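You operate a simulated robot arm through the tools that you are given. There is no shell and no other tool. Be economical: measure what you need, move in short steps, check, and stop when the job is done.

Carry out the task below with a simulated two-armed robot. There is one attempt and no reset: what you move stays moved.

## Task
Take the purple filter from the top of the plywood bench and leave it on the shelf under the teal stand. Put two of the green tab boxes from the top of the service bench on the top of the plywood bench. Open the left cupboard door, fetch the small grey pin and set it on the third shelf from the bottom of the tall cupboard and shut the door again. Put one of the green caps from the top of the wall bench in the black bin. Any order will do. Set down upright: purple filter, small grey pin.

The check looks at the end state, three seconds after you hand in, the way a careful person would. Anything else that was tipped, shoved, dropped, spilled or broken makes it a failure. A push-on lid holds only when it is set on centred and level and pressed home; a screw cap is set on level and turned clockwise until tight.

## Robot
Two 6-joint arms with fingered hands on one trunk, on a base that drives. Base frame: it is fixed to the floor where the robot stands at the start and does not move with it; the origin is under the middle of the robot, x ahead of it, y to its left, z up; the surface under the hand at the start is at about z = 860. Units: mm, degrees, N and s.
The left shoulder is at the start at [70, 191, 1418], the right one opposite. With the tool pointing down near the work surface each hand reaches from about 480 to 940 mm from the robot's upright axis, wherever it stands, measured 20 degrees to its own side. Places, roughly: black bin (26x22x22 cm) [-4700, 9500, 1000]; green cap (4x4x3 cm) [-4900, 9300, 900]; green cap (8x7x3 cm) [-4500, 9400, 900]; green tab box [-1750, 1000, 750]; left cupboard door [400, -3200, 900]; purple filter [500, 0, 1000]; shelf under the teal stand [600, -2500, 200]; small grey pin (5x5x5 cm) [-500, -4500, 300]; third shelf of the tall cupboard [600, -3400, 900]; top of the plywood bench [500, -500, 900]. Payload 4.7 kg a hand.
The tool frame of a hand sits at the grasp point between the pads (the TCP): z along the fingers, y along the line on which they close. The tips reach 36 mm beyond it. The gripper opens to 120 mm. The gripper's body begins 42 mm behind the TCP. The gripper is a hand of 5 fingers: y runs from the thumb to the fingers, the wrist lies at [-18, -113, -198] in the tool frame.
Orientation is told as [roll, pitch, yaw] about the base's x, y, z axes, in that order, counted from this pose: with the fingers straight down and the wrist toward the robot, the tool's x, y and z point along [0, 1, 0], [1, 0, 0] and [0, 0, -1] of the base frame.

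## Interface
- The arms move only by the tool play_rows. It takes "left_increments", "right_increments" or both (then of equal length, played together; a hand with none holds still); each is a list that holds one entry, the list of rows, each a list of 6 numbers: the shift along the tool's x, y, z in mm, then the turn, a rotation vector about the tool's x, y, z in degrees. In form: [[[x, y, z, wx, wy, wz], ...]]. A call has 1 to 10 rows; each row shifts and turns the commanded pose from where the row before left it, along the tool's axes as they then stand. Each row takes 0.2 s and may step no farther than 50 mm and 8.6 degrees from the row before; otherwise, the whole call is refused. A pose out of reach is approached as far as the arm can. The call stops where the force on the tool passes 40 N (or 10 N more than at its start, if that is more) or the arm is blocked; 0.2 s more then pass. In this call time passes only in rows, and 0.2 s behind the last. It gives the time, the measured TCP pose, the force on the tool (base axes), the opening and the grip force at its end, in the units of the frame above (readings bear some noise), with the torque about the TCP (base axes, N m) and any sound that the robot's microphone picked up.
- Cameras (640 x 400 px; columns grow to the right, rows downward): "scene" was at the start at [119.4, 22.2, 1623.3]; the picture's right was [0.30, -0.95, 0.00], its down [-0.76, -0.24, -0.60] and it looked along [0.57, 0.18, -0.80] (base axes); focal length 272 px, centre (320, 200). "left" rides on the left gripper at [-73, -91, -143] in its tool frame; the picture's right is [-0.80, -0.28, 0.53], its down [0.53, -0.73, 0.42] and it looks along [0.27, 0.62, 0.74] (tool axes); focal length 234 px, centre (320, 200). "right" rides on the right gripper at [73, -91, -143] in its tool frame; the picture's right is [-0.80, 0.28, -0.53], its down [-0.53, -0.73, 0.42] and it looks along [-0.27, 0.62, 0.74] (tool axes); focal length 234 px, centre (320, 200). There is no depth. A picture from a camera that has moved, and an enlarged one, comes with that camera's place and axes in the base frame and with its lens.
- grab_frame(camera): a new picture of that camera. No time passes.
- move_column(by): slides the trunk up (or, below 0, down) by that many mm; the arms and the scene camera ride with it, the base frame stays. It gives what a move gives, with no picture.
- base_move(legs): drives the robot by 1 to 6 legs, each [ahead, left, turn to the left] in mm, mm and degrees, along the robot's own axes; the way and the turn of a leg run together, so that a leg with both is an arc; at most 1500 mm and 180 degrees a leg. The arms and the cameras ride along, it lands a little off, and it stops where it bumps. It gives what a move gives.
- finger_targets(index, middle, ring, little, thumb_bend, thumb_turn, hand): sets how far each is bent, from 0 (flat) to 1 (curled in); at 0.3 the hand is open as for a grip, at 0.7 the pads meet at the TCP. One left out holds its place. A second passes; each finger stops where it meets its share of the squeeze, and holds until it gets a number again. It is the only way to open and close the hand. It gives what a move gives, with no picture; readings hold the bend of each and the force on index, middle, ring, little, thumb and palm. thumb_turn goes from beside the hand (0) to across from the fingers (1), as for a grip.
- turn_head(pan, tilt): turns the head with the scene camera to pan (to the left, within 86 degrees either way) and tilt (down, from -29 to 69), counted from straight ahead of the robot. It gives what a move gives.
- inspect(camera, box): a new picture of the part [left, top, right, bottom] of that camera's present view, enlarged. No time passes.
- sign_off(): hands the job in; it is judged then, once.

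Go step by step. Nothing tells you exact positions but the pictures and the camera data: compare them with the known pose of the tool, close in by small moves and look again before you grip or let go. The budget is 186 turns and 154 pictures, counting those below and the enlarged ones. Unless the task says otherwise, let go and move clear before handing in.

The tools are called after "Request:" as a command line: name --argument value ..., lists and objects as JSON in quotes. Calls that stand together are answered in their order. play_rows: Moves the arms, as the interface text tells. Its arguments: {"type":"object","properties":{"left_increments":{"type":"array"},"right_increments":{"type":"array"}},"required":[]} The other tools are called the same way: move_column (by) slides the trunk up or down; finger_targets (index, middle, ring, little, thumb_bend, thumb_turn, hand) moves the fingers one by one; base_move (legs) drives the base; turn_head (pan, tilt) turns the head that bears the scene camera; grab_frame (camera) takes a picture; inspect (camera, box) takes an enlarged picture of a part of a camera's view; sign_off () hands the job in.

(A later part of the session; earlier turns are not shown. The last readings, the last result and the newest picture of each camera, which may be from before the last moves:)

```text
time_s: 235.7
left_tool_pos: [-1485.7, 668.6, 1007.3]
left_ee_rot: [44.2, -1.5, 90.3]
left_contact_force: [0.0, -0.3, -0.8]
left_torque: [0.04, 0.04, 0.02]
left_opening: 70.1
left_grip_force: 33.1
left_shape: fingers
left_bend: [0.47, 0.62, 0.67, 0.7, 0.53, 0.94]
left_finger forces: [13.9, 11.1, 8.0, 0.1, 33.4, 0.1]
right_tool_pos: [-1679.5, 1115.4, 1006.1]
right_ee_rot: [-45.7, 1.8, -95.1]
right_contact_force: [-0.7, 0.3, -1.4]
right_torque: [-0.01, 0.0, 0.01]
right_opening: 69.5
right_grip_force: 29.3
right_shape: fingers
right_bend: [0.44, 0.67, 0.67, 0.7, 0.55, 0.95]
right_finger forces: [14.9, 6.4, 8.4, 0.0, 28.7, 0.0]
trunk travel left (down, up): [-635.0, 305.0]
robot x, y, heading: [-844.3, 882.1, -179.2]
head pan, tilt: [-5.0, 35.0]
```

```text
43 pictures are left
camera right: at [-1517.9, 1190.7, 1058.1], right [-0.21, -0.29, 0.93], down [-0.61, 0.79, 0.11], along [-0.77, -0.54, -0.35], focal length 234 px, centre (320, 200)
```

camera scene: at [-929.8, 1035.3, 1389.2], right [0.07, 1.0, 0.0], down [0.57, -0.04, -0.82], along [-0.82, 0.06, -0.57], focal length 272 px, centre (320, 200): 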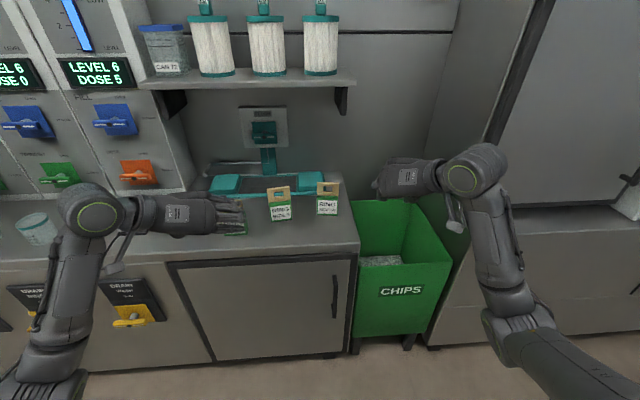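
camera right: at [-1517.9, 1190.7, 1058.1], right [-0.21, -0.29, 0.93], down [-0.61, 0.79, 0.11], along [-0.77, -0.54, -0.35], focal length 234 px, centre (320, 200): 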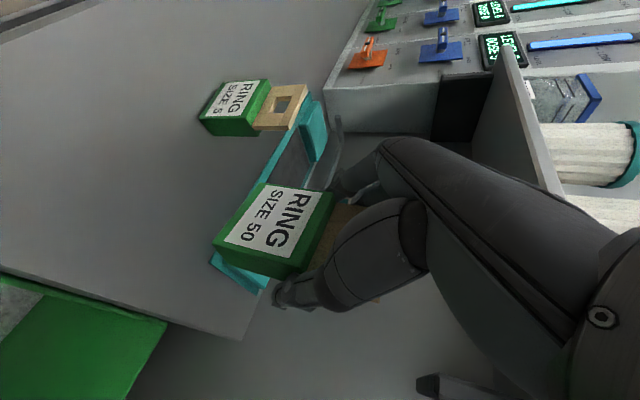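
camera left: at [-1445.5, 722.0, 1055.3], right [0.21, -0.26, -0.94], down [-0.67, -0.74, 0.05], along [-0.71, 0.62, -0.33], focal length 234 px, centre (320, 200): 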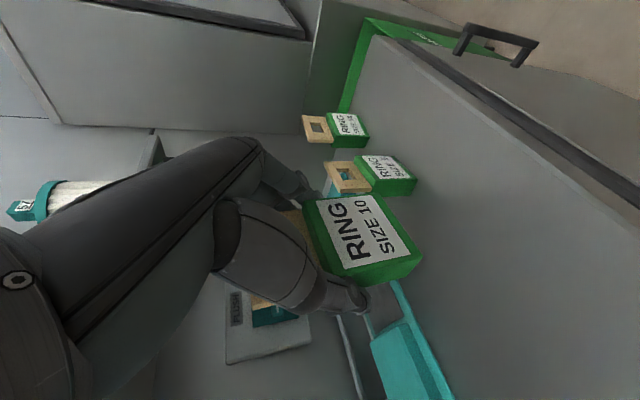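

Both boxes are held. I retract, back away, turn round and drive to the plywood bench.

Request:
play_rows --right_increments '[[[26, -3.9, -26.7, 0, 0, 0], [26, -3.9, -26.7, 0, 0, 0], [26, -3.9, -26.7, 0, 0, 0], [26, -3.9, -26.7, 0, 0, 0]]]'

Request:
base_move --legs '[[-240, 0, 0], [0, 0, 179.2], [0, -1250, 0]]'

Request:
move_column --by 60

Request:
turn_head --pan 0 --tilt 40

Request:
grab_frame --camera "scene"

```text
time_s: 236.7
left_tool_pos: [-1485.3, 669.3, 1008.0]
left_ee_rot: [44.0, -1.3, 90.4]
left_contact_force: [0.3, 0.0, 0.2]
left_torque: [-0.02, -0.01, 0.01]
left_opening: 70.1
left_grip_force: 33.4
left_shape: fingers
left_bend: [0.47, 0.62, 0.67, 0.7, 0.53, 0.94]
left_finger forces: [13.9, 11.1, 8.0, 0.0, 33.3, 0.0]
right_tool_pos: [-1529.5, 1116.8, 1008.5]
right_ee_rot: [-45.7, 1.7, -95.0]
right_contact_force: [-0.3, -0.4, -0.5]
right_torque: [-0.01, 0.01, -0.02]
right_opening: 69.2
right_grip_force: 29.4
right_shape: fingers
right_bend: [0.44, 0.67, 0.67, 0.7, 0.55, 0.95]
right_finger forces: [14.9, 6.4, 8.3, 0.0, 28.8, 0.0]
trunk travel left (down, up): [-635.0, 305.0]
robot x, y, heading: [-845.0, 884.1, -179.2]
head pan, tilt: [-5.0, 35.0]
```

```text
time_s: 252.0
left_tool_pos: [46.2, -151.2, 1006.7]
left_ee_rot: [44.1, -1.2, -90.2]
left_contact_force: [-0.5, -0.6, -0.3]
left_torque: [0.02, -0.02, 0.02]
left_opening: 69.7
left_grip_force: 33.0
left_shape: fingers
left_bend: [0.47, 0.62, 0.67, 0.7, 0.53, 0.94]
left_finger forces: [13.5, 11.5, 7.5, 0.0, 32.3, 0.1]
right_tool_pos: [86.4, -598.6, 1008.3]
right_ee_rot: [-45.5, 1.7, 84.4]
right_contact_force: [0.2, 0.1, 0.2]
right_torque: [0.04, -0.01, 0.01]
right_opening: 69.6
right_grip_force: 29.3
right_shape: fingers
right_bend: [0.44, 0.67, 0.67, 0.7, 0.55, 0.95]
right_finger forces: [14.8, 6.8, 7.8, 0.1, 28.2, 0.0]
trunk travel left (down, up): [-635.0, 305.0]
robot x, y, heading: [-594.9, -357.0, 0.1]
head pan, tilt: [-5.0, 35.0]
```

```text
time_s: 253.0
left_tool_pos: [45.9, -150.9, 1067.0]
left_ee_rot: [44.1, -1.3, -90.3]
left_contact_force: [0.8, 0.3, -0.6]
left_torque: [0.01, 0.03, -0.01]
left_opening: 69.9
left_grip_force: 32.0
left_shape: fingers
left_bend: [0.47, 0.62, 0.67, 0.7, 0.53, 0.94]
left_finger forces: [13.5, 11.4, 7.4, 0.0, 32.3, 0.0]
right_tool_pos: [87.7, -598.7, 1067.9]
right_ee_rot: [-45.6, 1.7, 84.4]
right_contact_force: [0.9, -0.2, -0.9]
right_torque: [-0.05, -0.02, 0.04]
right_opening: 69.4
right_grip_force: 29.1
right_shape: fingers
right_bend: [0.44, 0.67, 0.67, 0.7, 0.55, 0.95]
right_finger forces: [14.9, 6.8, 7.9, 0.1, 28.1, 0.0]
trunk travel left (down, up): [-695.0, 245.0]
robot x, y, heading: [-592.8, -356.7, 0.3]
head pan, tilt: [-5.0, 35.0]
```

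```text
time_s: 253.7
left_tool_pos: [45.5, -150.5, 1068.2]
left_ee_rot: [44.1, -1.2, -90.1]
left_contact_force: [0.7, -0.2, -1.1]
left_torque: [-0.03, -0.03, 0.02]
left_opening: 69.7
left_grip_force: 32.0
left_shape: fingers
left_bend: [0.47, 0.62, 0.67, 0.7, 0.53, 0.94]
left_finger forces: [13.5, 11.6, 7.5, 0.0, 32.4, 0.1]
right_tool_pos: [86.7, -598.8, 1068.4]
right_ee_rot: [-45.6, 1.8, 84.4]
right_contact_force: [-1.2, 0.2, -0.1]
right_torque: [0.0, 0.01, 0.02]
right_opening: 69.3
right_grip_force: 28.8
right_shape: fingers
right_bend: [0.44, 0.67, 0.67, 0.7, 0.55, 0.95]
right_finger forces: [14.8, 6.8, 7.9, 0.0, 28.0, 0.0]
trunk travel left (down, up): [-695.0, 245.0]
robot x, y, heading: [-596.0, -358.2, 0.2]
head pan, tilt: [0.0, 40.0]
```

```text
42 pictures are left
camera scene: at [-461.4, -359.1, 1441.7], right [0.0, -1.0, 0.0], down [-0.64, 0.0, -0.77], along [0.77, 0.0, -0.64], focal length 272 px, centre (320, 200)
```

scene: 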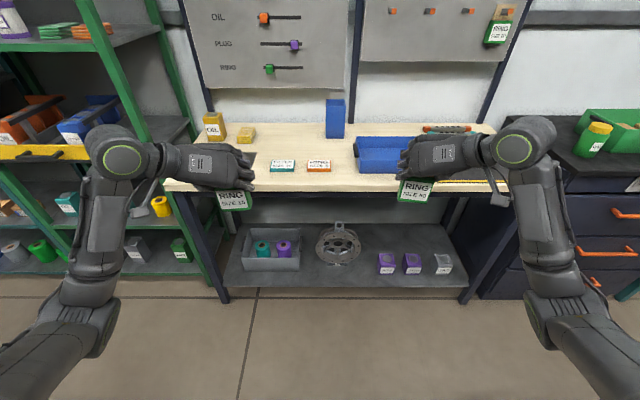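

Request:
base_move --legs '[[430, -15, 0]]'

Request:
play_rows --left_increments '[[[25, 0, 24, 0, 0, 0], [25, 0, 24, 0, 0, 0], [25, 0, 24, 0, 0, 0]]]'

Request:
grab_frame --camera "left"

Request:
inspect --camera "scene" --box '[200, 100, 440, 260]'

```text
time_s: 256.3
left_tool_pos: [473.5, -162.7, 1068.4]
left_ee_rot: [44.1, -1.4, -90.1]
left_contact_force: [-0.7, 0.2, 0.0]
left_torque: [0.0, -0.01, 0.01]
left_opening: 69.8
left_grip_force: 32.6
left_shape: fingers
left_bend: [0.47, 0.62, 0.67, 0.7, 0.53, 0.94]
left_finger forces: [13.4, 11.5, 7.4, 0.0, 32.3, 0.1]
right_tool_pos: [515.7, -610.6, 1067.6]
right_ee_rot: [-45.7, 1.8, 84.5]
right_contact_force: [-0.8, -0.6, -0.7]
right_torque: [-0.03, -0.05, 0.0]
right_opening: 69.4
right_grip_force: 29.0
right_shape: fingers
right_bend: [0.44, 0.67, 0.67, 0.7, 0.55, 0.95]
right_finger forces: [14.8, 6.9, 7.8, 0.1, 28.2, 0.0]
trunk travel left (down, up): [-695.0, 245.0]
robot x, y, heading: [-168.8, -373.8, 0.2]
head pan, tilt: [0.0, 40.0]
```

```text
time_s: 257.1
left_tool_pos: [578.9, -163.6, 1066.5]
left_ee_rot: [44.1, -1.5, -90.1]
left_contact_force: [0.2, -0.2, -0.4]
left_torque: [0.05, -0.01, -0.05]
left_opening: 70.0
left_grip_force: 32.7
left_shape: fingers
left_bend: [0.47, 0.62, 0.67, 0.7, 0.54, 0.94]
left_finger forces: [13.6, 11.6, 7.4, 0.1, 32.3, 0.0]
right_tool_pos: [517.5, -611.2, 1068.1]
right_ee_rot: [-45.5, 1.7, 84.5]
right_contact_force: [-0.4, -0.6, -0.6]
right_torque: [0.0, 0.01, 0.01]
right_opening: 69.5
right_grip_force: 29.1
right_shape: fingers
right_bend: [0.44, 0.67, 0.67, 0.7, 0.55, 0.95]
right_finger forces: [14.8, 6.8, 7.9, 0.1, 28.1, 0.0]
trunk travel left (down, up): [-695.0, 245.0]
robot x, y, heading: [-164.9, -373.4, 0.4]
head pan, tilt: [0.0, 40.0]
```

```text
41 pictures are left
camera left: at [427.3, -71.4, 1117.3], right [-0.21, 0.26, -0.94], down [0.68, 0.73, 0.05], along [0.7, -0.63, -0.33], focal length 234 px, centre (320, 200)
```

left: 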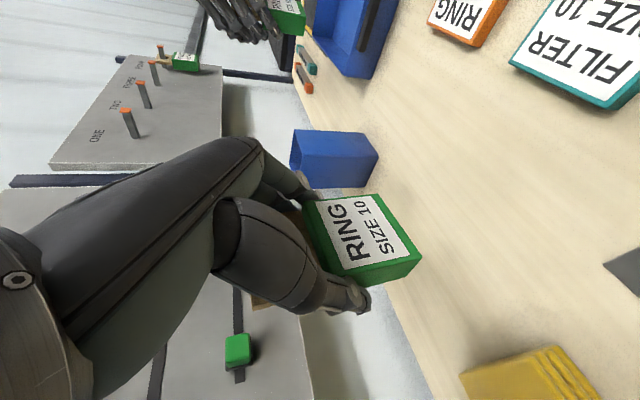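

```text
2.50 times, centred on (320, 180) of scene
camera zoom: at [-31.8, -372.6, 1441.6], right [0.0, -1.0, 0.0], down [-0.64, 0.0, -0.77], along [0.77, 0.0, -0.64], focal length 679 px, centre (320, 250)
```

zoom: 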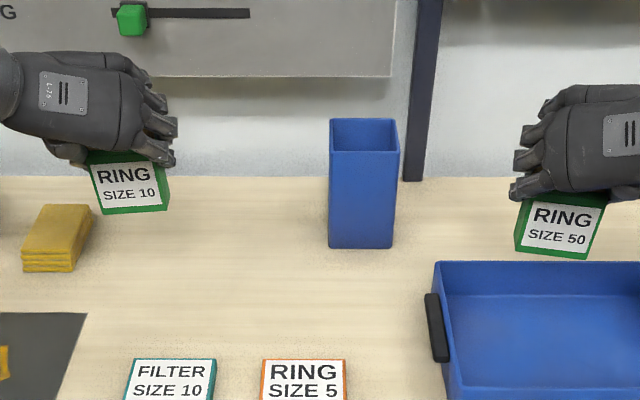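

Request:
play_rows --left_increments '[[[-26.7, 0, 27.6, 0, 0, 0], [-26.7, 0, 27.6, 0, 0, 0], [-26.7, 0, 27.6, 0, 0, 0], [-2.8, 0, 2.9, 0, 0, 0], [-2.1, 0, 2.2, 0, 0, 0], [-2.1, 0, 2.2, 0, 0, 0], [-2.1, 0, 2.2, 0, 0, 0]]]'

Request:
inspect --camera "scene" --box '[180, 130, 340, 250]'

```text
time_s: 258.7
left_tool_pos: [578.7, -166.6, 941.2]
left_ee_rot: [44.1, -1.3, -90.1]
left_contact_force: [0.4, 0.3, 0.6]
left_torque: [0.03, -0.03, -0.02]
left_opening: 69.8
left_grip_force: 32.4
left_shape: fingers
left_bend: [0.47, 0.62, 0.67, 0.7, 0.54, 0.94]
left_finger forces: [13.5, 11.7, 7.8, 0.0, 32.5, 0.1]
right_tool_pos: [516.0, -611.2, 1067.5]
right_ee_rot: [-45.7, 1.7, 84.5]
right_contact_force: [-0.8, 0.0, 0.0]
right_torque: [-0.05, -0.02, 0.03]
right_opening: 69.3
right_grip_force: 29.3
right_shape: fingers
right_bend: [0.44, 0.67, 0.67, 0.7, 0.55, 0.95]
right_finger forces: [14.8, 6.8, 8.0, 0.0, 28.2, 0.0]
trunk travel left (down, up): [-695.0, 245.0]
robot x, y, heading: [-169.1, -368.3, 0.4]
head pan, tilt: [0.0, 40.0]
```

```text
3.33 times, centred on (260, 190) of scene
camera zoom: at [-33.0, -372.2, 1441.8], right [0.0, -1.0, 0.0], down [-0.64, 0.0, -0.77], along [0.77, 0.0, -0.64], focal length 905 px, centre (520, 233)
```

zoom: 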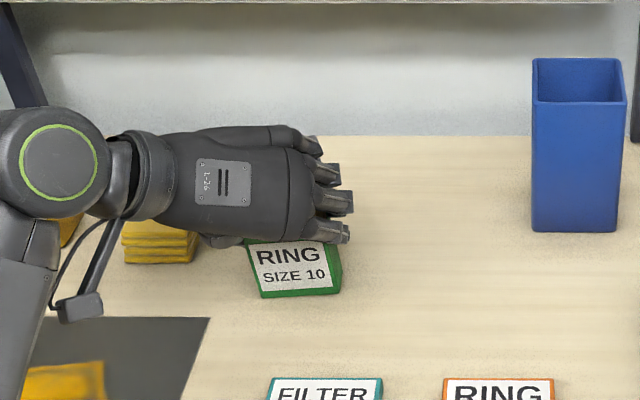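

Request:
play_rows --left_increments '[[[-1.4, 0, 1.5, 0, 0, 0], [-1.4, 0, 1.5, 0, 0, 0], [-1.4, 0, 1.5, 0, 0, 0]]]'

```text
time_s: 259.5
left_tool_pos: [576.7, -167.6, 938.4]
left_ee_rot: [44.5, -1.4, -90.1]
left_contact_force: [-3.5, -1.6, 17.9]
left_torque: [0.55, -0.08, 0.14]
left_opening: 69.4
left_grip_force: 36.8
left_shape: fingers
left_bend: [0.47, 0.62, 0.66, 0.7, 0.53, 0.95]
left_finger forces: [11.9, 12.6, 13.8, 0.1, 35.1, 0.0]
right_tool_pos: [515.0, -611.4, 1069.5]
right_ee_rot: [-45.8, 1.8, 84.4]
right_contact_force: [0.3, 0.9, -0.8]
right_torque: [-0.04, -0.01, 0.0]
right_opening: 69.3
right_grip_force: 28.4
right_shape: fingers
right_bend: [0.44, 0.67, 0.67, 0.7, 0.55, 0.95]
right_finger forces: [14.8, 6.8, 8.0, 0.0, 28.1, 0.0]
trunk travel left (down, up): [-695.0, 245.0]
robot x, y, heading: [-167.2, -369.7, 0.3]
head pan, tilt: [0.0, 40.0]
```

Contact at z 938. I open the left hand and withdraw along the tool axis.

Request:
finger_targets --hand "left" --index 0.35 --middle 0.35 --ring 0.35 --little 0.4 --thumb_bend 0.38

Request:
play_rows --left_increments '[[[0, 0, -15, 0, 0, 0], [0, 0, -35, 0, 0, 0], [0, 0, -45, 0, 0, 0], [0, 0, -45, 0, 0, 0]]]'

Request:
base_move --legs '[[-60, 0, 0], [0, 310, 0]]'

Request:
grab_frame --camera "scene"

```text
time_s: 260.5
left_tool_pos: [577.4, -166.3, 933.5]
left_ee_rot: [44.2, -1.3, -90.0]
left_contact_force: [-0.3, -0.1, 0.0]
left_torque: [-0.03, 0.03, -0.01]
left_opening: 103.1
left_grip_force: 0.0
left_shape: fingers
left_bend: [0.35, 0.35, 0.35, 0.4, 0.38, 0.97]
left_finger forces: [0.0, 0.0, 0.0, 0.0, 0.0, 0.0]
right_tool_pos: [516.5, -610.8, 1068.3]
right_ee_rot: [-45.6, 1.6, 84.5]
right_contact_force: [0.2, -0.5, 0.4]
right_torque: [-0.02, 0.0, -0.01]
right_opening: 69.2
right_grip_force: 29.0
right_shape: fingers
right_bend: [0.44, 0.67, 0.67, 0.7, 0.55, 0.95]
right_finger forces: [14.8, 6.8, 8.0, 0.0, 28.1, 0.1]
trunk travel left (down, up): [-695.0, 245.0]
robot x, y, heading: [-164.1, -371.9, 0.4]
head pan, tilt: [0.0, 40.0]
```

```text
time_s: 261.5
left_tool_pos: [480.7, -163.7, 1035.3]
left_ee_rot: [44.1, -1.4, -90.2]
left_contact_force: [0.4, -0.4, -0.6]
left_torque: [0.01, 0.01, -0.02]
left_opening: 103.0
left_grip_force: 0.0
left_shape: fingers
left_bend: [0.35, 0.35, 0.35, 0.4, 0.38, 0.97]
left_finger forces: [0.1, 0.0, 0.1, 0.1, 0.1, 0.0]
right_tool_pos: [514.9, -610.6, 1069.0]
right_ee_rot: [-45.7, 1.7, 84.4]
right_contact_force: [-0.5, -0.2, -0.6]
right_torque: [0.0, -0.01, 0.0]
right_opening: 69.5
right_grip_force: 28.6
right_shape: fingers
right_bend: [0.44, 0.67, 0.67, 0.7, 0.55, 0.95]
right_finger forces: [14.8, 6.8, 8.1, 0.1, 28.1, 0.0]
trunk travel left (down, up): [-695.0, 245.0]
robot x, y, heading: [-166.3, -375.8, 0.2]
head pan, tilt: [0.0, 40.0]
```

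```text
time_s: 264.2
left_tool_pos: [419.6, 144.4, 1034.6]
left_ee_rot: [44.1, -1.3, -90.0]
left_contact_force: [1.1, -0.4, 1.3]
left_torque: [0.0, 0.01, 0.01]
left_opening: 102.9
left_grip_force: 0.1
left_shape: fingers
left_bend: [0.35, 0.35, 0.35, 0.4, 0.38, 0.97]
left_finger forces: [0.0, 0.0, 0.0, 0.0, 0.0, 0.0]
right_tool_pos: [454.9, -302.0, 1067.5]
right_ee_rot: [-45.6, 1.8, 84.6]
right_contact_force: [0.2, -0.4, -0.7]
right_torque: [-0.03, -0.02, -0.02]
right_opening: 69.3
right_grip_force: 28.7
right_shape: fingers
right_bend: [0.44, 0.67, 0.67, 0.7, 0.55, 0.95]
right_finger forces: [14.7, 6.8, 8.0, 0.1, 28.1, 0.0]
trunk travel left (down, up): [-695.0, 245.0]
robot x, y, heading: [-224.0, -63.9, 0.5]
head pan, tilt: [0.0, 40.0]
```

```text
38 pictures are left
camera scene: at [-94.5, -64.3, 1441.7], right [0.01, -1.0, 0.0], down [-0.64, 0.0, -0.77], along [0.77, 0.01, -0.64], focal length 272 px, centre (320, 200)
```

scene: 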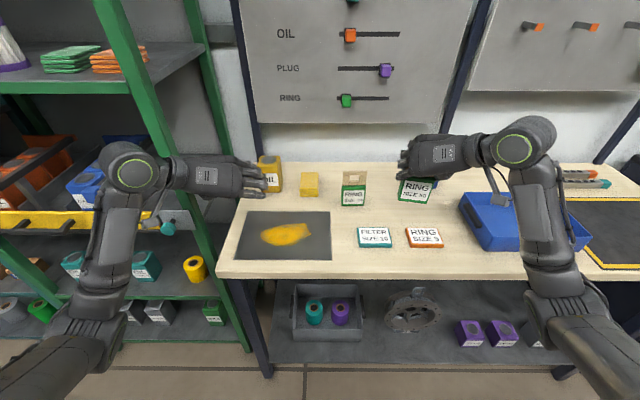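

Request:
base_move --legs '[[60, 0, -0.4]]'

Request:
play_rows --right_increments '[[[-17.5, 5, 18, 0, 0, 0], [-17.5, 5, 18, 0, 0, 0], [27, 0, 26.5, 0, 0, 0], [27, 0, 26.5, 0, 0, 0], [25, 0, 24.5, 0, 0, 0]]]'

Request:
grab_frame --camera "right"

Request:
inspect --camera "scene" --box '[300, 110, 500, 250]'

```text
time_s: 265.1
left_tool_pos: [481.3, 140.8, 1033.8]
left_ee_rot: [44.1, -1.4, -90.5]
left_contact_force: [0.3, -0.3, -0.1]
left_torque: [-0.01, 0.01, 0.01]
left_opening: 103.0
left_grip_force: 0.2
left_shape: fingers
left_bend: [0.35, 0.35, 0.35, 0.4, 0.38, 0.97]
left_finger forces: [0.1, 0.0, 0.0, 0.1, 0.1, 0.0]
right_tool_pos: [512.6, -308.7, 1066.5]
right_ee_rot: [-45.6, 1.8, 84.1]
right_contact_force: [0.2, 0.1, -1.7]
right_torque: [-0.03, -0.02, 0.0]
right_opening: 69.5
right_grip_force: 28.9
right_shape: fingers
right_bend: [0.44, 0.67, 0.67, 0.7, 0.55, 0.95]
right_finger forces: [14.8, 6.9, 8.0, 0.0, 28.1, 0.0]
trunk travel left (down, up): [-695.0, 245.0]
robot x, y, heading: [-167.8, -65.7, -0.1]
head pan, tilt: [0.0, 40.0]
```

```text
time_s: 266.4
left_tool_pos: [480.1, 139.1, 1036.4]
left_ee_rot: [44.1, -1.2, -90.4]
left_contact_force: [0.2, -0.7, 0.9]
left_torque: [0.01, 0.0, -0.02]
left_opening: 102.7
left_grip_force: 0.1
left_shape: fingers
left_bend: [0.35, 0.35, 0.35, 0.4, 0.38, 0.97]
left_finger forces: [0.1, 0.0, 0.1, 0.0, 0.1, 0.0]
right_tool_pos: [564.1, -305.7, 956.4]
right_ee_rot: [-45.6, 1.7, 84.1]
right_contact_force: [-0.3, -0.6, -1.5]
right_torque: [0.03, 0.0, -0.03]
right_opening: 69.4
right_grip_force: 28.9
right_shape: fingers
right_bend: [0.44, 0.67, 0.67, 0.7, 0.55, 0.95]
right_finger forces: [14.9, 6.8, 7.9, 0.1, 28.0, 0.0]
trunk travel left (down, up): [-695.0, 245.0]
robot x, y, heading: [-169.3, -64.9, -0.0]
head pan, tilt: [0.0, 40.0]
```

```text
37 pictures are left
camera right: at [402.7, -380.2, 1007.0], right [0.22, 0.29, 0.93], down [0.6, -0.8, 0.11], along [0.77, 0.53, -0.34], focal length 234 px, centre (320, 200)
```

right: 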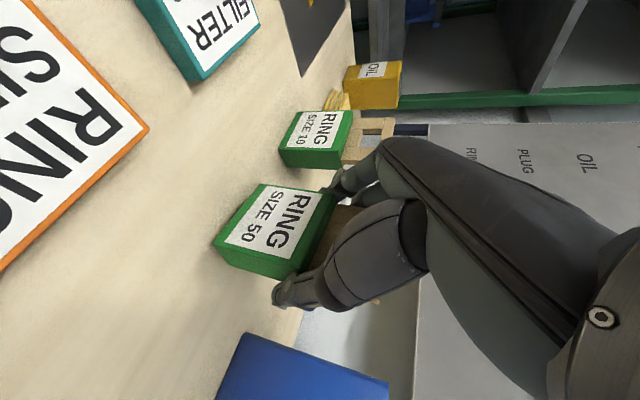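

```text
2.86 times, centred on (400, 180) of scene
camera zoom: at [-34.5, -65.7, 1441.7], right [0.0, -1.0, 0.0], down [-0.64, 0.0, -0.77], along [0.77, 0.0, -0.64], focal length 776 px, centre (91, 257)
```

zoom: 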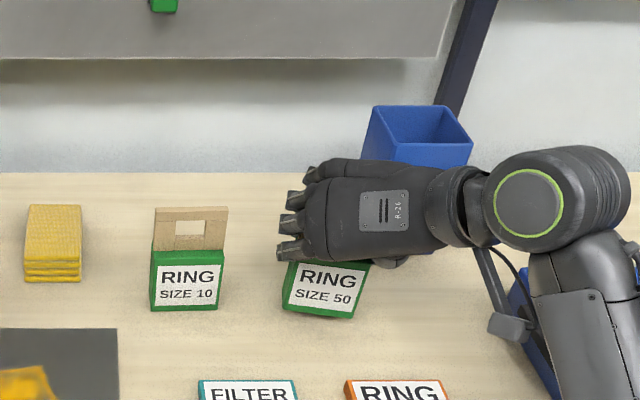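

Request:
play_rows --right_increments '[[[4.3, 0, 4.2, 0, 0, 0], [2.9, 0, 2.8, 0, 0, 0], [1.4, 0, 1.4, 0, 0, 0], [1.4, 0, 1.4, 0, 0, 0], [1.4, 0, 1.4, 0, 0, 0]]]'

```text
time_s: 267.6
left_tool_pos: [479.4, 140.7, 1034.6]
left_ee_rot: [44.2, -1.3, -90.5]
left_contact_force: [0.9, -0.5, -1.3]
left_torque: [0.0, 0.0, 0.02]
left_opening: 102.8
left_grip_force: 0.0
left_shape: fingers
left_bend: [0.35, 0.35, 0.35, 0.4, 0.38, 0.97]
left_finger forces: [0.1, 0.0, 0.0, 0.0, 0.0, 0.1]
right_tool_pos: [562.2, -306.6, 942.7]
right_ee_rot: [-45.7, 1.8, 84.1]
right_contact_force: [0.1, 0.6, 4.6]
right_torque: [-0.2, -0.03, -0.01]
right_opening: 69.2
right_grip_force: 30.2
right_shape: fingers
right_bend: [0.44, 0.67, 0.67, 0.7, 0.55, 0.95]
right_finger forces: [14.0, 7.3, 9.9, 0.1, 29.2, 0.0]
trunk travel left (down, up): [-695.0, 245.0]
robot x, y, heading: [-169.1, -66.0, 0.1]
head pan, tilt: [0.0, 40.0]
```

Request:
play_rows --right_increments '[[[1.4, 0, 1.4, 0, 0, 0]]]'

Request:
finger_targets --hand "right" --index 0.34 --middle 0.35 --ring 0.35 --little 0.4 --thumb_bend 0.38

Request:
play_rows --right_increments '[[[0, 0, -15, 0, 0, 0], [0, 0, -35, 0, 0, 0], [0, 0, -45, 0, 0, 0], [0, 0, -45, 0, 0, 0]]]'

Request:
base_move --legs '[[-450, 0, 0]]'

Request:
inspect --camera "scene" --box '[200, 90, 480, 270]'

```text
time_s: 267.9
left_tool_pos: [478.2, 141.1, 1035.6]
left_ee_rot: [44.3, -1.3, -90.6]
left_contact_force: [-0.4, 0.0, -0.7]
left_torque: [0.03, -0.01, 0.0]
left_opening: 103.0
left_grip_force: 0.0
left_shape: fingers
left_bend: [0.35, 0.35, 0.35, 0.4, 0.38, 0.97]
left_finger forces: [0.0, 0.0, 0.1, 0.0, 0.0, 0.0]
right_tool_pos: [561.9, -304.4, 941.7]
right_ee_rot: [-45.8, 1.7, 84.2]
right_contact_force: [0.1, 0.9, 10.2]
right_torque: [-0.31, -0.01, -0.06]
right_opening: 69.1
right_grip_force: 32.7
right_shape: fingers
right_bend: [0.44, 0.67, 0.66, 0.7, 0.55, 0.95]
right_finger forces: [13.7, 8.4, 12.3, 0.0, 30.5, 0.1]
trunk travel left (down, up): [-695.0, 245.0]
robot x, y, heading: [-172.3, -65.0, -0.3]
head pan, tilt: [0.0, 40.0]
```

```text
time_s: 268.9
left_tool_pos: [479.3, 139.7, 1032.3]
left_ee_rot: [44.1, -1.3, -90.6]
left_contact_force: [0.3, 0.4, 0.4]
left_torque: [-0.03, -0.03, -0.03]
left_opening: 102.9
left_grip_force: 0.0
left_shape: fingers
left_bend: [0.35, 0.35, 0.35, 0.4, 0.38, 0.97]
left_finger forces: [0.0, 0.1, 0.0, 0.1, 0.0, 0.0]
right_tool_pos: [563.1, -305.5, 938.2]
right_ee_rot: [-45.6, 1.8, 84.1]
right_contact_force: [0.2, 0.7, 0.0]
right_torque: [0.0, 0.01, 0.02]
right_opening: 104.5
right_grip_force: 0.0
right_shape: fingers
right_bend: [0.34, 0.35, 0.35, 0.4, 0.38, 0.97]
right_finger forces: [0.0, 0.0, 0.0, 0.0, 0.0, 0.0]
trunk travel left (down, up): [-695.0, 245.0]
robot x, y, heading: [-165.9, -67.4, 0.1]
head pan, tilt: [0.0, 40.0]
```

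```text
time_s: 269.9
left_tool_pos: [478.6, 142.0, 1035.8]
left_ee_rot: [44.1, -1.4, -90.6]
left_contact_force: [0.3, -1.2, 0.5]
left_torque: [0.01, 0.01, -0.01]
left_opening: 102.9
left_grip_force: 0.0
left_shape: fingers
left_bend: [0.35, 0.35, 0.35, 0.4, 0.38, 0.97]
left_finger forces: [0.0, 0.0, 0.0, 0.0, 0.1, 0.0]
right_tool_pos: [463.8, -292.4, 1038.3]
right_ee_rot: [-45.7, 1.7, 84.1]
right_contact_force: [-0.6, -0.3, -0.3]
right_torque: [-0.02, -0.03, -0.01]
right_opening: 104.5
right_grip_force: 0.0
right_shape: fingers
right_bend: [0.34, 0.35, 0.35, 0.4, 0.38, 0.97]
right_finger forces: [0.1, 0.1, 0.1, 0.0, 0.0, 0.0]
trunk travel left (down, up): [-695.0, 245.0]
robot x, y, heading: [-171.7, -65.4, 0.0]
head pan, tilt: [0.0, 40.0]
```

```text
time_s: 272.7
left_tool_pos: [26.6, 139.8, 1033.2]
left_ee_rot: [44.1, -1.3, -90.5]
left_contact_force: [-0.4, 0.1, 0.0]
left_torque: [-0.02, 0.02, 0.0]
left_opening: 103.1
left_grip_force: 0.0
left_shape: fingers
left_bend: [0.35, 0.35, 0.35, 0.4, 0.38, 0.97]
left_finger forces: [0.0, 0.1, 0.0, 0.0, 0.0, 0.0]
right_tool_pos: [12.0, -292.5, 1039.4]
right_ee_rot: [-45.5, 1.8, 84.2]
right_contact_force: [0.5, 0.2, -1.0]
right_torque: [0.0, -0.02, 0.01]
right_opening: 104.3
right_grip_force: 0.1
right_shape: fingers
right_bend: [0.34, 0.35, 0.35, 0.4, 0.38, 0.97]
right_finger forces: [0.0, 0.1, 0.0, 0.1, 0.0, 0.0]
trunk travel left (down, up): [-695.0, 245.0]
robot x, y, heading: [-621.4, -62.4, -0.3]
head pan, tilt: [0.0, 40.0]
```

```text
2.22 times, centred on (340, 180) of scene
camera zoom: at [-487.7, -64.8, 1441.7], right [0.0, -1.0, 0.0], down [-0.64, 0.0, -0.77], along [0.77, 0.0, -0.64], focal length 604 px, centre (276, 244)
```

zoom: 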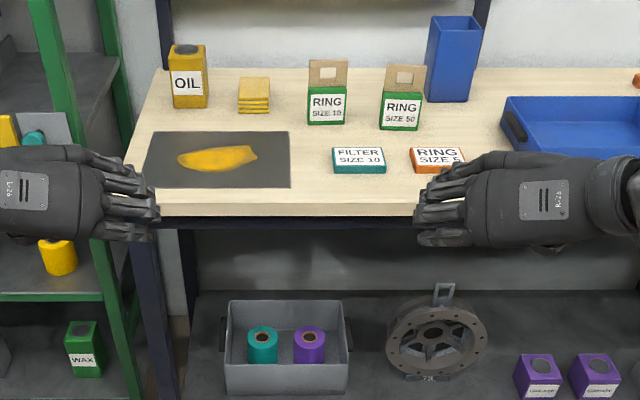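

Both boxes stand on the plywood bench. Now the last job: the cap at the wall bench. I turn to face +y and look at the way.

Request:
base_move --legs '[[0, 0, 90]]'

Request:
turn_head --pan 15 --tilt 12

Request:
grab_frame --camera "scene"

```text
time_s: 277.1
left_tool_pos: [-829.4, 582.6, 1035.5]
left_ee_rot: [44.0, -1.4, -0.2]
left_contact_force: [-0.3, -0.4, 0.1]
left_torque: [-0.02, 0.01, -0.02]
left_opening: 102.9
left_grip_force: 0.0
left_shape: fingers
left_bend: [0.35, 0.35, 0.35, 0.4, 0.38, 0.97]
left_finger forces: [0.0, 0.0, 0.1, 0.0, 0.0, 0.1]
right_tool_pos: [-396.7, 569.6, 1038.1]
right_ee_rot: [-45.6, 1.8, 174.5]
right_contact_force: [0.0, -0.3, -0.5]
right_torque: [0.01, -0.02, 0.0]
right_opening: 104.4
right_grip_force: 0.1
right_shape: fingers
right_bend: [0.34, 0.35, 0.35, 0.4, 0.38, 0.97]
right_finger forces: [0.0, 0.0, 0.0, 0.0, 0.0, 0.1]
trunk travel left (down, up): [-695.0, 245.0]
robot x, y, heading: [-622.6, -67.9, 90.3]
head pan, tilt: [0.0, 40.0]
```

```text
time_s: 278.0
left_tool_pos: [-829.1, 583.3, 1034.5]
left_ee_rot: [44.1, -1.5, -0.3]
left_contact_force: [-0.1, 0.5, -0.3]
left_torque: [0.0, -0.03, 0.03]
left_opening: 103.1
left_grip_force: 0.1
left_shape: fingers
left_bend: [0.35, 0.35, 0.35, 0.4, 0.38, 0.97]
left_finger forces: [0.0, 0.0, 0.0, 0.0, 0.0, 0.0]
right_tool_pos: [-397.4, 569.6, 1038.7]
right_ee_rot: [-45.5, 1.7, 174.3]
right_contact_force: [-0.9, 0.9, 0.8]
right_torque: [0.01, 0.02, 0.06]
right_opening: 104.6
right_grip_force: 0.0
right_shape: fingers
right_bend: [0.34, 0.35, 0.35, 0.4, 0.38, 0.97]
right_finger forces: [0.0, 0.1, 0.0, 0.0, 0.0, 0.1]
trunk travel left (down, up): [-695.0, 245.0]
robot x, y, heading: [-622.5, -64.4, 90.3]
head pan, tilt: [15.0, 12.0]
```

```text
34 pictures are left
camera scene: at [-647.4, 75.8, 1486.1], right [0.97, 0.26, 0.0], down [0.05, -0.2, -0.98], along [-0.26, 0.94, -0.21], focal length 272 px, centre (320, 200)
```

scene: 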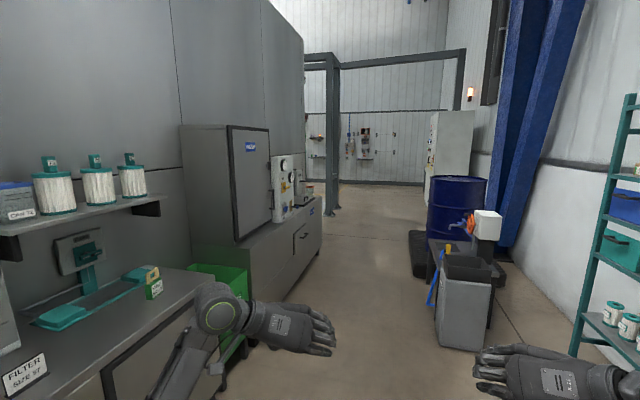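

Request:
base_move --legs '[[0, 350, -0.3], [1500, 0, 0], [1500, 0, 0], [1500, 0, 0]]'

Request:
turn_head --pan 35 --tilt 12

Request:
grab_frame --camera "scene"

```text
time_s: 301.3
left_tool_pos: [-1238.8, 5047.0, 1034.8]
left_ee_rot: [44.2, -1.4, 1.4]
left_contact_force: [0.7, 0.1, 0.6]
left_torque: [-0.01, 0.04, -0.02]
left_opening: 102.8
left_grip_force: 0.2
left_shape: fingers
left_bend: [0.35, 0.35, 0.35, 0.4, 0.38, 0.97]
left_finger forces: [0.0, 0.1, 0.1, 0.0, 0.1, 0.0]
right_tool_pos: [-806.1, 5048.4, 1038.4]
right_ee_rot: [-45.6, 1.8, 176.1]
right_contact_force: [-0.7, 0.0, 0.0]
right_torque: [-0.01, 0.02, 0.02]
right_opening: 104.8
right_grip_force: 0.2
right_shape: fingers
right_bend: [0.34, 0.35, 0.35, 0.4, 0.38, 0.97]
right_finger forces: [0.1, 0.0, 0.1, 0.0, 0.1, 0.1]
trunk travel left (down, up): [-695.0, 245.0]
robot x, y, heading: [-1013.1, 4407.5, 91.9]
head pan, tilt: [15.0, 12.0]
```

```text
time_s: 302.1
left_tool_pos: [-1238.4, 5047.8, 1033.7]
left_ee_rot: [44.1, -1.4, 1.4]
left_contact_force: [-0.1, -0.3, -0.3]
left_torque: [0.01, 0.04, 0.02]
left_opening: 103.1
left_grip_force: 0.1
left_shape: fingers
left_bend: [0.35, 0.35, 0.35, 0.4, 0.38, 0.97]
left_finger forces: [0.1, 0.0, 0.0, 0.0, 0.0, 0.0]
right_tool_pos: [-804.9, 5046.8, 1037.7]
right_ee_rot: [-45.7, 1.9, 175.9]
right_contact_force: [0.7, 0.1, 0.1]
right_torque: [0.03, -0.02, 0.0]
right_opening: 104.8
right_grip_force: 0.0
right_shape: fingers
right_bend: [0.34, 0.35, 0.35, 0.4, 0.38, 0.97]
right_finger forces: [0.0, 0.0, 0.0, 0.0, 0.0, 0.0]
trunk travel left (down, up): [-695.0, 245.0]
robot x, y, heading: [-1012.9, 4408.4, 91.9]
head pan, tilt: [35.0, 12.0]
```

```text
33 pictures are left
camera scene: at [-1071.0, 4530.7, 1486.2], right [0.8, 0.6, 0.0], down [0.12, -0.17, -0.98], along [-0.59, 0.78, -0.21], focal length 272 px, centre (320, 200)
```

scene: 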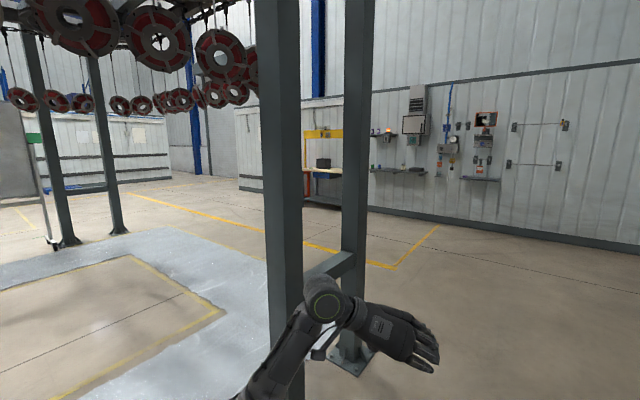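

Request:
base_move --legs '[[1500, 0, -1.9], [1500, 0, 0], [600, 0, 0], [0, 1500, 0], [0, 1500, 0]]'

Request:
turn_head --pan 20 --tilt 25

Request:
grab_frame --camera "scene"

```text
time_s: 333.8
left_tool_pos: [-4288.5, 8627.9, 1034.7]
left_ee_rot: [44.1, -1.5, 0.1]
left_contact_force: [-0.5, -0.3, -1.0]
left_torque: [-0.05, 0.0, -0.05]
left_opening: 102.9
left_grip_force: 0.1
left_shape: fingers
left_bend: [0.35, 0.35, 0.35, 0.4, 0.38, 0.97]
left_finger forces: [0.0, 0.0, 0.0, 0.0, 0.0, 0.0]
right_tool_pos: [-3854.4, 8617.6, 1038.3]
right_ee_rot: [-45.6, 1.7, 174.6]
right_contact_force: [0.3, -0.2, -0.2]
right_torque: [0.0, 0.02, 0.03]
right_opening: 104.4
right_grip_force: 0.0
right_shape: fingers
right_bend: [0.34, 0.35, 0.35, 0.4, 0.38, 0.97]
right_finger forces: [0.0, 0.0, 0.0, 0.0, 0.0, 0.0]
trunk travel left (down, up): [-695.0, 245.0]
robot x, y, heading: [-4080.4, 7982.2, 90.3]
head pan, tilt: [35.0, 12.0]
```

```text
time_s: 334.6
left_tool_pos: [-4286.9, 8627.9, 1034.7]
left_ee_rot: [44.1, -1.4, 0.0]
left_contact_force: [-0.4, -0.2, -0.3]
left_torque: [0.01, 0.0, 0.02]
left_opening: 102.8
left_grip_force: 0.1
left_shape: fingers
left_bend: [0.35, 0.35, 0.35, 0.4, 0.38, 0.97]
left_finger forces: [0.0, 0.1, 0.1, 0.0, 0.0, 0.0]
right_tool_pos: [-3854.5, 8617.6, 1037.7]
right_ee_rot: [-45.6, 1.9, 174.6]
right_contact_force: [0.0, -0.2, 1.1]
right_torque: [0.0, -0.03, 0.01]
right_opening: 104.5
right_grip_force: 0.0
right_shape: fingers
right_bend: [0.34, 0.35, 0.35, 0.4, 0.38, 0.97]
right_finger forces: [0.0, 0.0, 0.0, 0.0, 0.0, 0.0]
trunk travel left (down, up): [-695.0, 245.0]
robot x, y, heading: [-4076.9, 7980.2, 90.2]
head pan, tilt: [20.0, 25.0]
```

```text
32 pictures are left
camera scene: at [-4110.6, 8118.1, 1465.1], right [0.94, 0.35, 0.0], down [0.15, -0.4, -0.91], along [-0.32, 0.85, -0.42], focal length 272 px, centre (320, 200)
```

scene: 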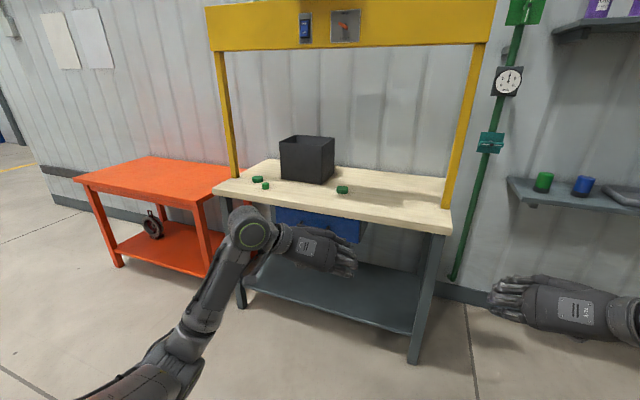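

Request:
inspect --camera "scene" --box '[220, 120, 400, 240]'

```text
3.33 times, centred on (310, 180) of scene
camera zoom: at [-4110.6, 8118.1, 1465.1], right [0.94, 0.35, 0.0], down [0.15, -0.4, -0.91], along [-0.32, 0.85, -0.42], focal length 905 px, centre (353, 267)
```

zoom: 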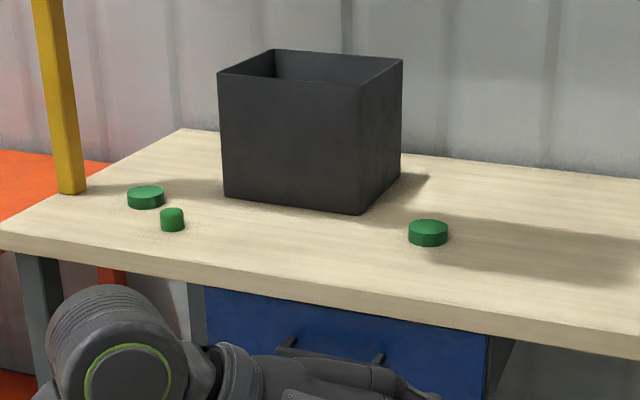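

Three green caps lie on the wall bench. I'll take the isolated flat one at about [-4474, 9433] with the left hand and drop it in the black bin at about [-4750, 9615]. First I make the left hand steeper and move in.

Request:
play_rows --left_increments '[[[0, 0, 0, 0, -7.2, 0], [0, 0, 0, 0, -7.2, 0], [0, 0, 0, 0, -7.2, 0], [0, 0, 0, 0, -7.2, 0]]]'

Request:
finger_targets --hand "left" --index 0.3 --middle 0.3 --ring 0.3 --little 0.3 --thumb_bend 0.3

Request:
base_move --legs '[[0, 189, 0], [640, 0, 0]]'

Request:
turn_head --pan 10 --tilt 40

Request:
grab_frame --camera "scene"

Request:
grab_frame --camera "left"

```text
time_s: 335.6
left_tool_pos: [-4287.1, 8629.5, 1033.7]
left_ee_rot: [15.3, -1.2, 0.1]
left_contact_force: [0.4, 0.7, 0.3]
left_torque: [-0.03, 0.01, 0.01]
left_opening: 102.9
left_grip_force: 0.3
left_shape: fingers
left_bend: [0.35, 0.35, 0.35, 0.4, 0.38, 0.97]
left_finger forces: [0.1, 0.0, 0.0, 0.0, 0.0, 0.0]
right_tool_pos: [-3854.6, 8618.4, 1037.7]
right_ee_rot: [-45.6, 1.8, 174.7]
right_contact_force: [0.0, 0.7, 0.4]
right_torque: [0.0, -0.02, 0.03]
right_opening: 104.7
right_grip_force: 0.1
right_shape: fingers
right_bend: [0.34, 0.35, 0.35, 0.4, 0.38, 0.97]
right_finger forces: [0.0, 0.0, 0.0, 0.0, 0.0, 0.0]
trunk travel left (down, up): [-695.0, 245.0]
robot x, y, heading: [-4075.3, 7982.3, 90.7]
head pan, tilt: [20.0, 25.0]
```

```text
time_s: 336.6
left_tool_pos: [-4286.9, 8628.4, 1033.3]
left_ee_rot: [15.4, -1.4, 0.1]
left_contact_force: [0.4, 0.1, 0.1]
left_torque: [0.02, 0.0, 0.03]
left_opening: 121.6
left_grip_force: 0.1
left_shape: fingers
left_bend: [0.3, 0.3, 0.3, 0.3, 0.3, 0.97]
left_finger forces: [0.0, 0.0, 0.1, 0.1, 0.0, 0.0]
right_tool_pos: [-3854.4, 8617.5, 1037.4]
right_ee_rot: [-45.6, 1.8, 174.7]
right_contact_force: [1.0, -0.6, -0.4]
right_torque: [0.03, 0.0, -0.01]
right_opening: 104.4
right_grip_force: 0.1
right_shape: fingers
right_bend: [0.34, 0.35, 0.35, 0.4, 0.38, 0.97]
right_finger forces: [0.0, 0.0, 0.1, 0.1, 0.1, 0.1]
trunk travel left (down, up): [-695.0, 245.0]
robot x, y, heading: [-4075.6, 7978.4, 90.5]
head pan, tilt: [20.0, 25.0]
```

```text
time_s: 341.3
left_tool_pos: [-4486.2, 9267.2, 1034.1]
left_ee_rot: [15.3, -1.4, 0.3]
left_contact_force: [-0.3, -0.6, -0.2]
left_torque: [0.0, -0.01, 0.02]
left_opening: 122.1
left_grip_force: 0.0
left_shape: fingers
left_bend: [0.3, 0.3, 0.3, 0.3, 0.3, 0.97]
left_finger forces: [0.0, 0.1, 0.1, 0.0, 0.1, 0.1]
right_tool_pos: [-4051.9, 9257.9, 1039.4]
right_ee_rot: [-45.6, 1.7, 175.0]
right_contact_force: [-0.1, 0.3, 0.1]
right_torque: [0.01, 0.02, 0.01]
right_opening: 104.6
right_grip_force: 0.0
right_shape: fingers
right_bend: [0.34, 0.35, 0.35, 0.4, 0.38, 0.97]
right_finger forces: [0.0, 0.0, 0.1, 0.1, 0.0, 0.0]
trunk travel left (down, up): [-695.0, 245.0]
robot x, y, heading: [-4272.9, 8619.7, 90.9]
head pan, tilt: [20.0, 25.0]
```

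```text
time_s: 342.1
left_tool_pos: [-4486.4, 9266.6, 1034.0]
left_ee_rot: [15.2, -1.5, 0.4]
left_contact_force: [-1.5, -0.9, 0.2]
left_torque: [0.0, 0.0, -0.02]
left_opening: 121.9
left_grip_force: 0.0
left_shape: fingers
left_bend: [0.3, 0.3, 0.3, 0.3, 0.3, 0.97]
left_finger forces: [0.0, 0.1, 0.0, 0.0, 0.0, 0.0]
right_tool_pos: [-4053.9, 9258.7, 1038.2]
right_ee_rot: [-45.6, 1.8, 174.9]
right_contact_force: [0.2, 0.6, 0.5]
right_torque: [0.01, 0.0, 0.03]
right_opening: 104.6
right_grip_force: 0.1
right_shape: fingers
right_bend: [0.34, 0.35, 0.35, 0.4, 0.38, 0.97]
right_finger forces: [0.0, 0.1, 0.0, 0.1, 0.1, 0.0]
trunk travel left (down, up): [-695.0, 245.0]
robot x, y, heading: [-4273.4, 8624.4, 91.0]
head pan, tilt: [10.0, 40.0]
```

```text
30 pictures are left
camera scene: at [-4290.3, 8755.2, 1441.8], right [0.98, 0.19, 0.0], down [0.12, -0.63, -0.77], along [-0.14, 0.75, -0.64], focal length 272 px, centre (320, 200)
```

scene: 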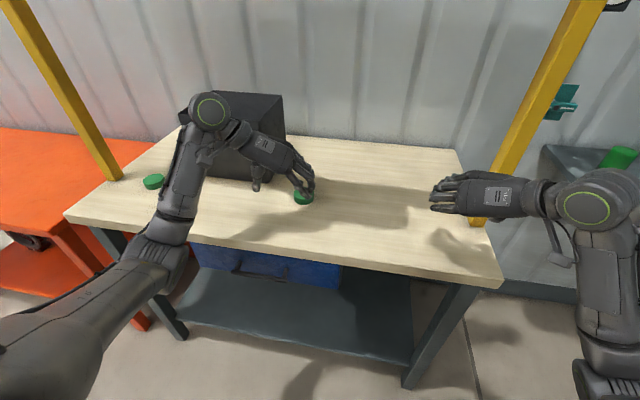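

```text
29 pictures are left
camera left: at [-4580.3, 9158.5, 1151.8], right [-0.26, -0.64, -0.73], down [-0.73, 0.62, -0.29], along [0.63, 0.46, -0.63], focal length 234 px, centre (320, 200)
```

left: 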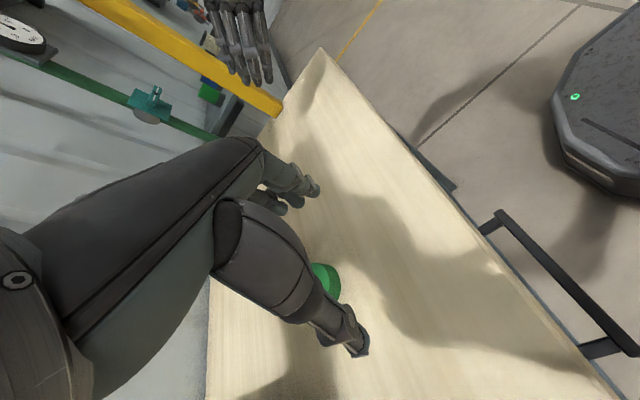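

Request:
play_rows --left_increments '[[[35, 8.7, 9.4, 0, 0, 0], [35, 8.7, 9.4, 0, 0, 0], [35, 8.7, 9.4, 0, 0, 0], [-8.6, 0, 32, 0, 0, 0], [-8.6, 0, 32, 0, 0, 0]]]'

Request:
grab_frame --camera "left"

Request:
inspect --camera "scene" --box '[220, 110, 380, 230]'

```text
time_s: 343.3
left_tool_pos: [-4458.7, 9377.6, 967.7]
left_ee_rot: [15.2, -1.4, 0.3]
left_contact_force: [0.6, -0.9, 0.2]
left_torque: [-0.05, -0.02, -0.02]
left_opening: 121.9
left_grip_force: 0.1
left_shape: fingers
left_bend: [0.3, 0.3, 0.3, 0.3, 0.3, 0.98]
left_finger forces: [0.0, 0.0, 0.1, 0.1, 0.0, 0.0]
right_tool_pos: [-4053.0, 9260.1, 1037.2]
right_ee_rot: [-45.6, 1.9, 174.9]
right_contact_force: [-0.2, 0.5, -0.4]
right_torque: [0.01, -0.01, 0.01]
right_opening: 104.3
right_grip_force: 0.1
right_shape: fingers
right_bend: [0.34, 0.35, 0.35, 0.4, 0.38, 0.97]
right_finger forces: [0.0, 0.0, 0.1, 0.0, 0.0, 0.0]
trunk travel left (down, up): [-695.0, 245.0]
robot x, y, heading: [-4274.1, 8618.2, 90.6]
head pan, tilt: [10.0, 40.0]
```

```text
28 pictures are left
camera left: at [-4553.3, 9267.9, 1085.8], right [-0.26, -0.64, -0.73], down [-0.73, 0.62, -0.29], along [0.63, 0.46, -0.63], focal length 234 px, centre (320, 200)
```

left: 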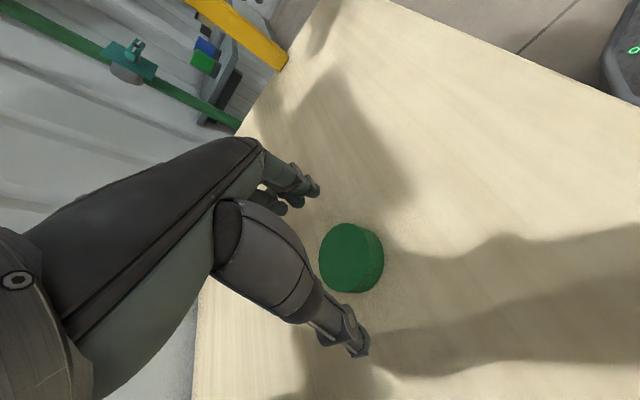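

```text
3.33 times, centred on (300, 170) of scene
camera zoom: at [-4290.2, 8755.7, 1441.7], right [0.98, 0.19, 0.0], down [0.12, -0.63, -0.77], along [-0.14, 0.75, -0.64], focal length 905 px, centre (387, 300)
```

zoom: 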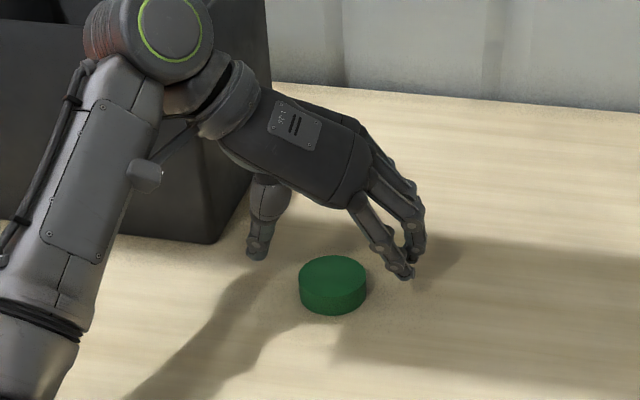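

Request:
play_rows --left_increments '[[[-5.5, 0, 20.3, 0, 0, 0], [-5.5, 0, 19.3, 0, 0, 0], [-0.8, 0, 2.9, 0, 0, 0]]]'

Request:
finger_targets --hand "left" --index 0.5 --middle 0.5 --ring 0.5 --little 0.4 --thumb_bend 0.5

Request:
inspect --camera "scene" --box '[240, 140, 360, 220]'

```text
time_s: 344.1
left_tool_pos: [-4457.1, 9374.3, 931.7]
left_ee_rot: [15.8, -1.3, 0.1]
left_contact_force: [0.2, -3.5, 24.3]
left_torque: [-0.01, 0.47, 0.19]
left_opening: 123.9
left_grip_force: 11.9
left_shape: fingers
left_bend: [0.3, 0.3, 0.3, 0.3, 0.28, 0.98]
left_finger forces: [9.2, 0.1, 0.1, 0.0, 15.3, 0.1]
right_tool_pos: [-4051.7, 9254.9, 1040.7]
right_ee_rot: [-45.8, 1.8, 174.9]
right_contact_force: [0.0, -0.3, 0.4]
right_torque: [-0.02, 0.02, -0.03]
right_opening: 104.5
right_grip_force: 0.1
right_shape: fingers
right_bend: [0.34, 0.35, 0.35, 0.4, 0.38, 0.97]
right_finger forces: [0.0, 0.1, 0.1, 0.0, 0.0, 0.1]
trunk travel left (down, up): [-695.0, 245.0]
robot x, y, heading: [-4272.1, 8622.2, 91.2]
head pan, tilt: [10.0, 40.0]
```

```text
time_s: 344.6
left_tool_pos: [-4453.5, 9377.1, 940.1]
left_ee_rot: [16.6, -1.6, -0.2]
left_contact_force: [3.0, -6.9, 32.6]
left_torque: [-0.12, 0.74, 0.25]
left_opening: 79.7
left_grip_force: 16.5
left_shape: fingers
left_bend: [0.44, 0.5, 0.5, 0.4, 0.46, 0.98]
left_finger forces: [8.9, 0.1, 0.0, 0.0, 24.2, 0.0]
right_tool_pos: [-4051.5, 9255.7, 1039.8]
right_ee_rot: [-45.7, 1.7, 174.9]
right_contact_force: [0.3, 0.1, 0.4]
right_torque: [-0.02, -0.01, -0.05]
right_opening: 104.8
right_grip_force: 0.1
right_shape: fingers
right_bend: [0.34, 0.35, 0.35, 0.4, 0.38, 0.97]
right_finger forces: [0.0, 0.1, 0.0, 0.1, 0.0, 0.0]
trunk travel left (down, up): [-695.0, 245.0]
robot x, y, heading: [-4271.4, 8623.3, 90.7]
head pan, tilt: [10.0, 40.0]
stopped (left hand): the force on the tool passed its limit at 42 N (the readings are from after the stop); the commanded pose is now the measured one
```

```text
5.00 times, centred on (300, 180) of scene
camera zoom: at [-4289.1, 8751.1, 1442.2], right [0.98, 0.19, 0.0], down [0.12, -0.63, -0.77], along [-0.14, 0.75, -0.64], focal length 1358 px, centre (420, 300)
```

zoom: 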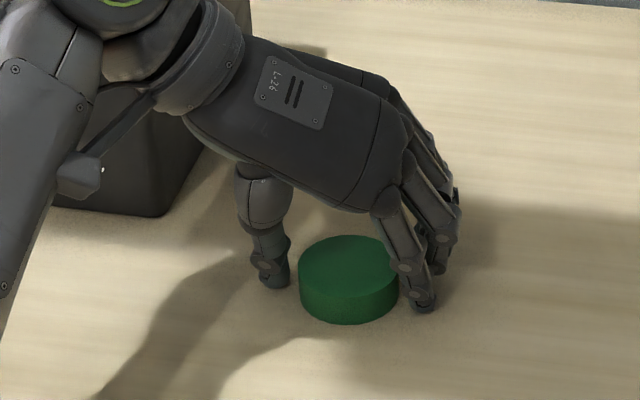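

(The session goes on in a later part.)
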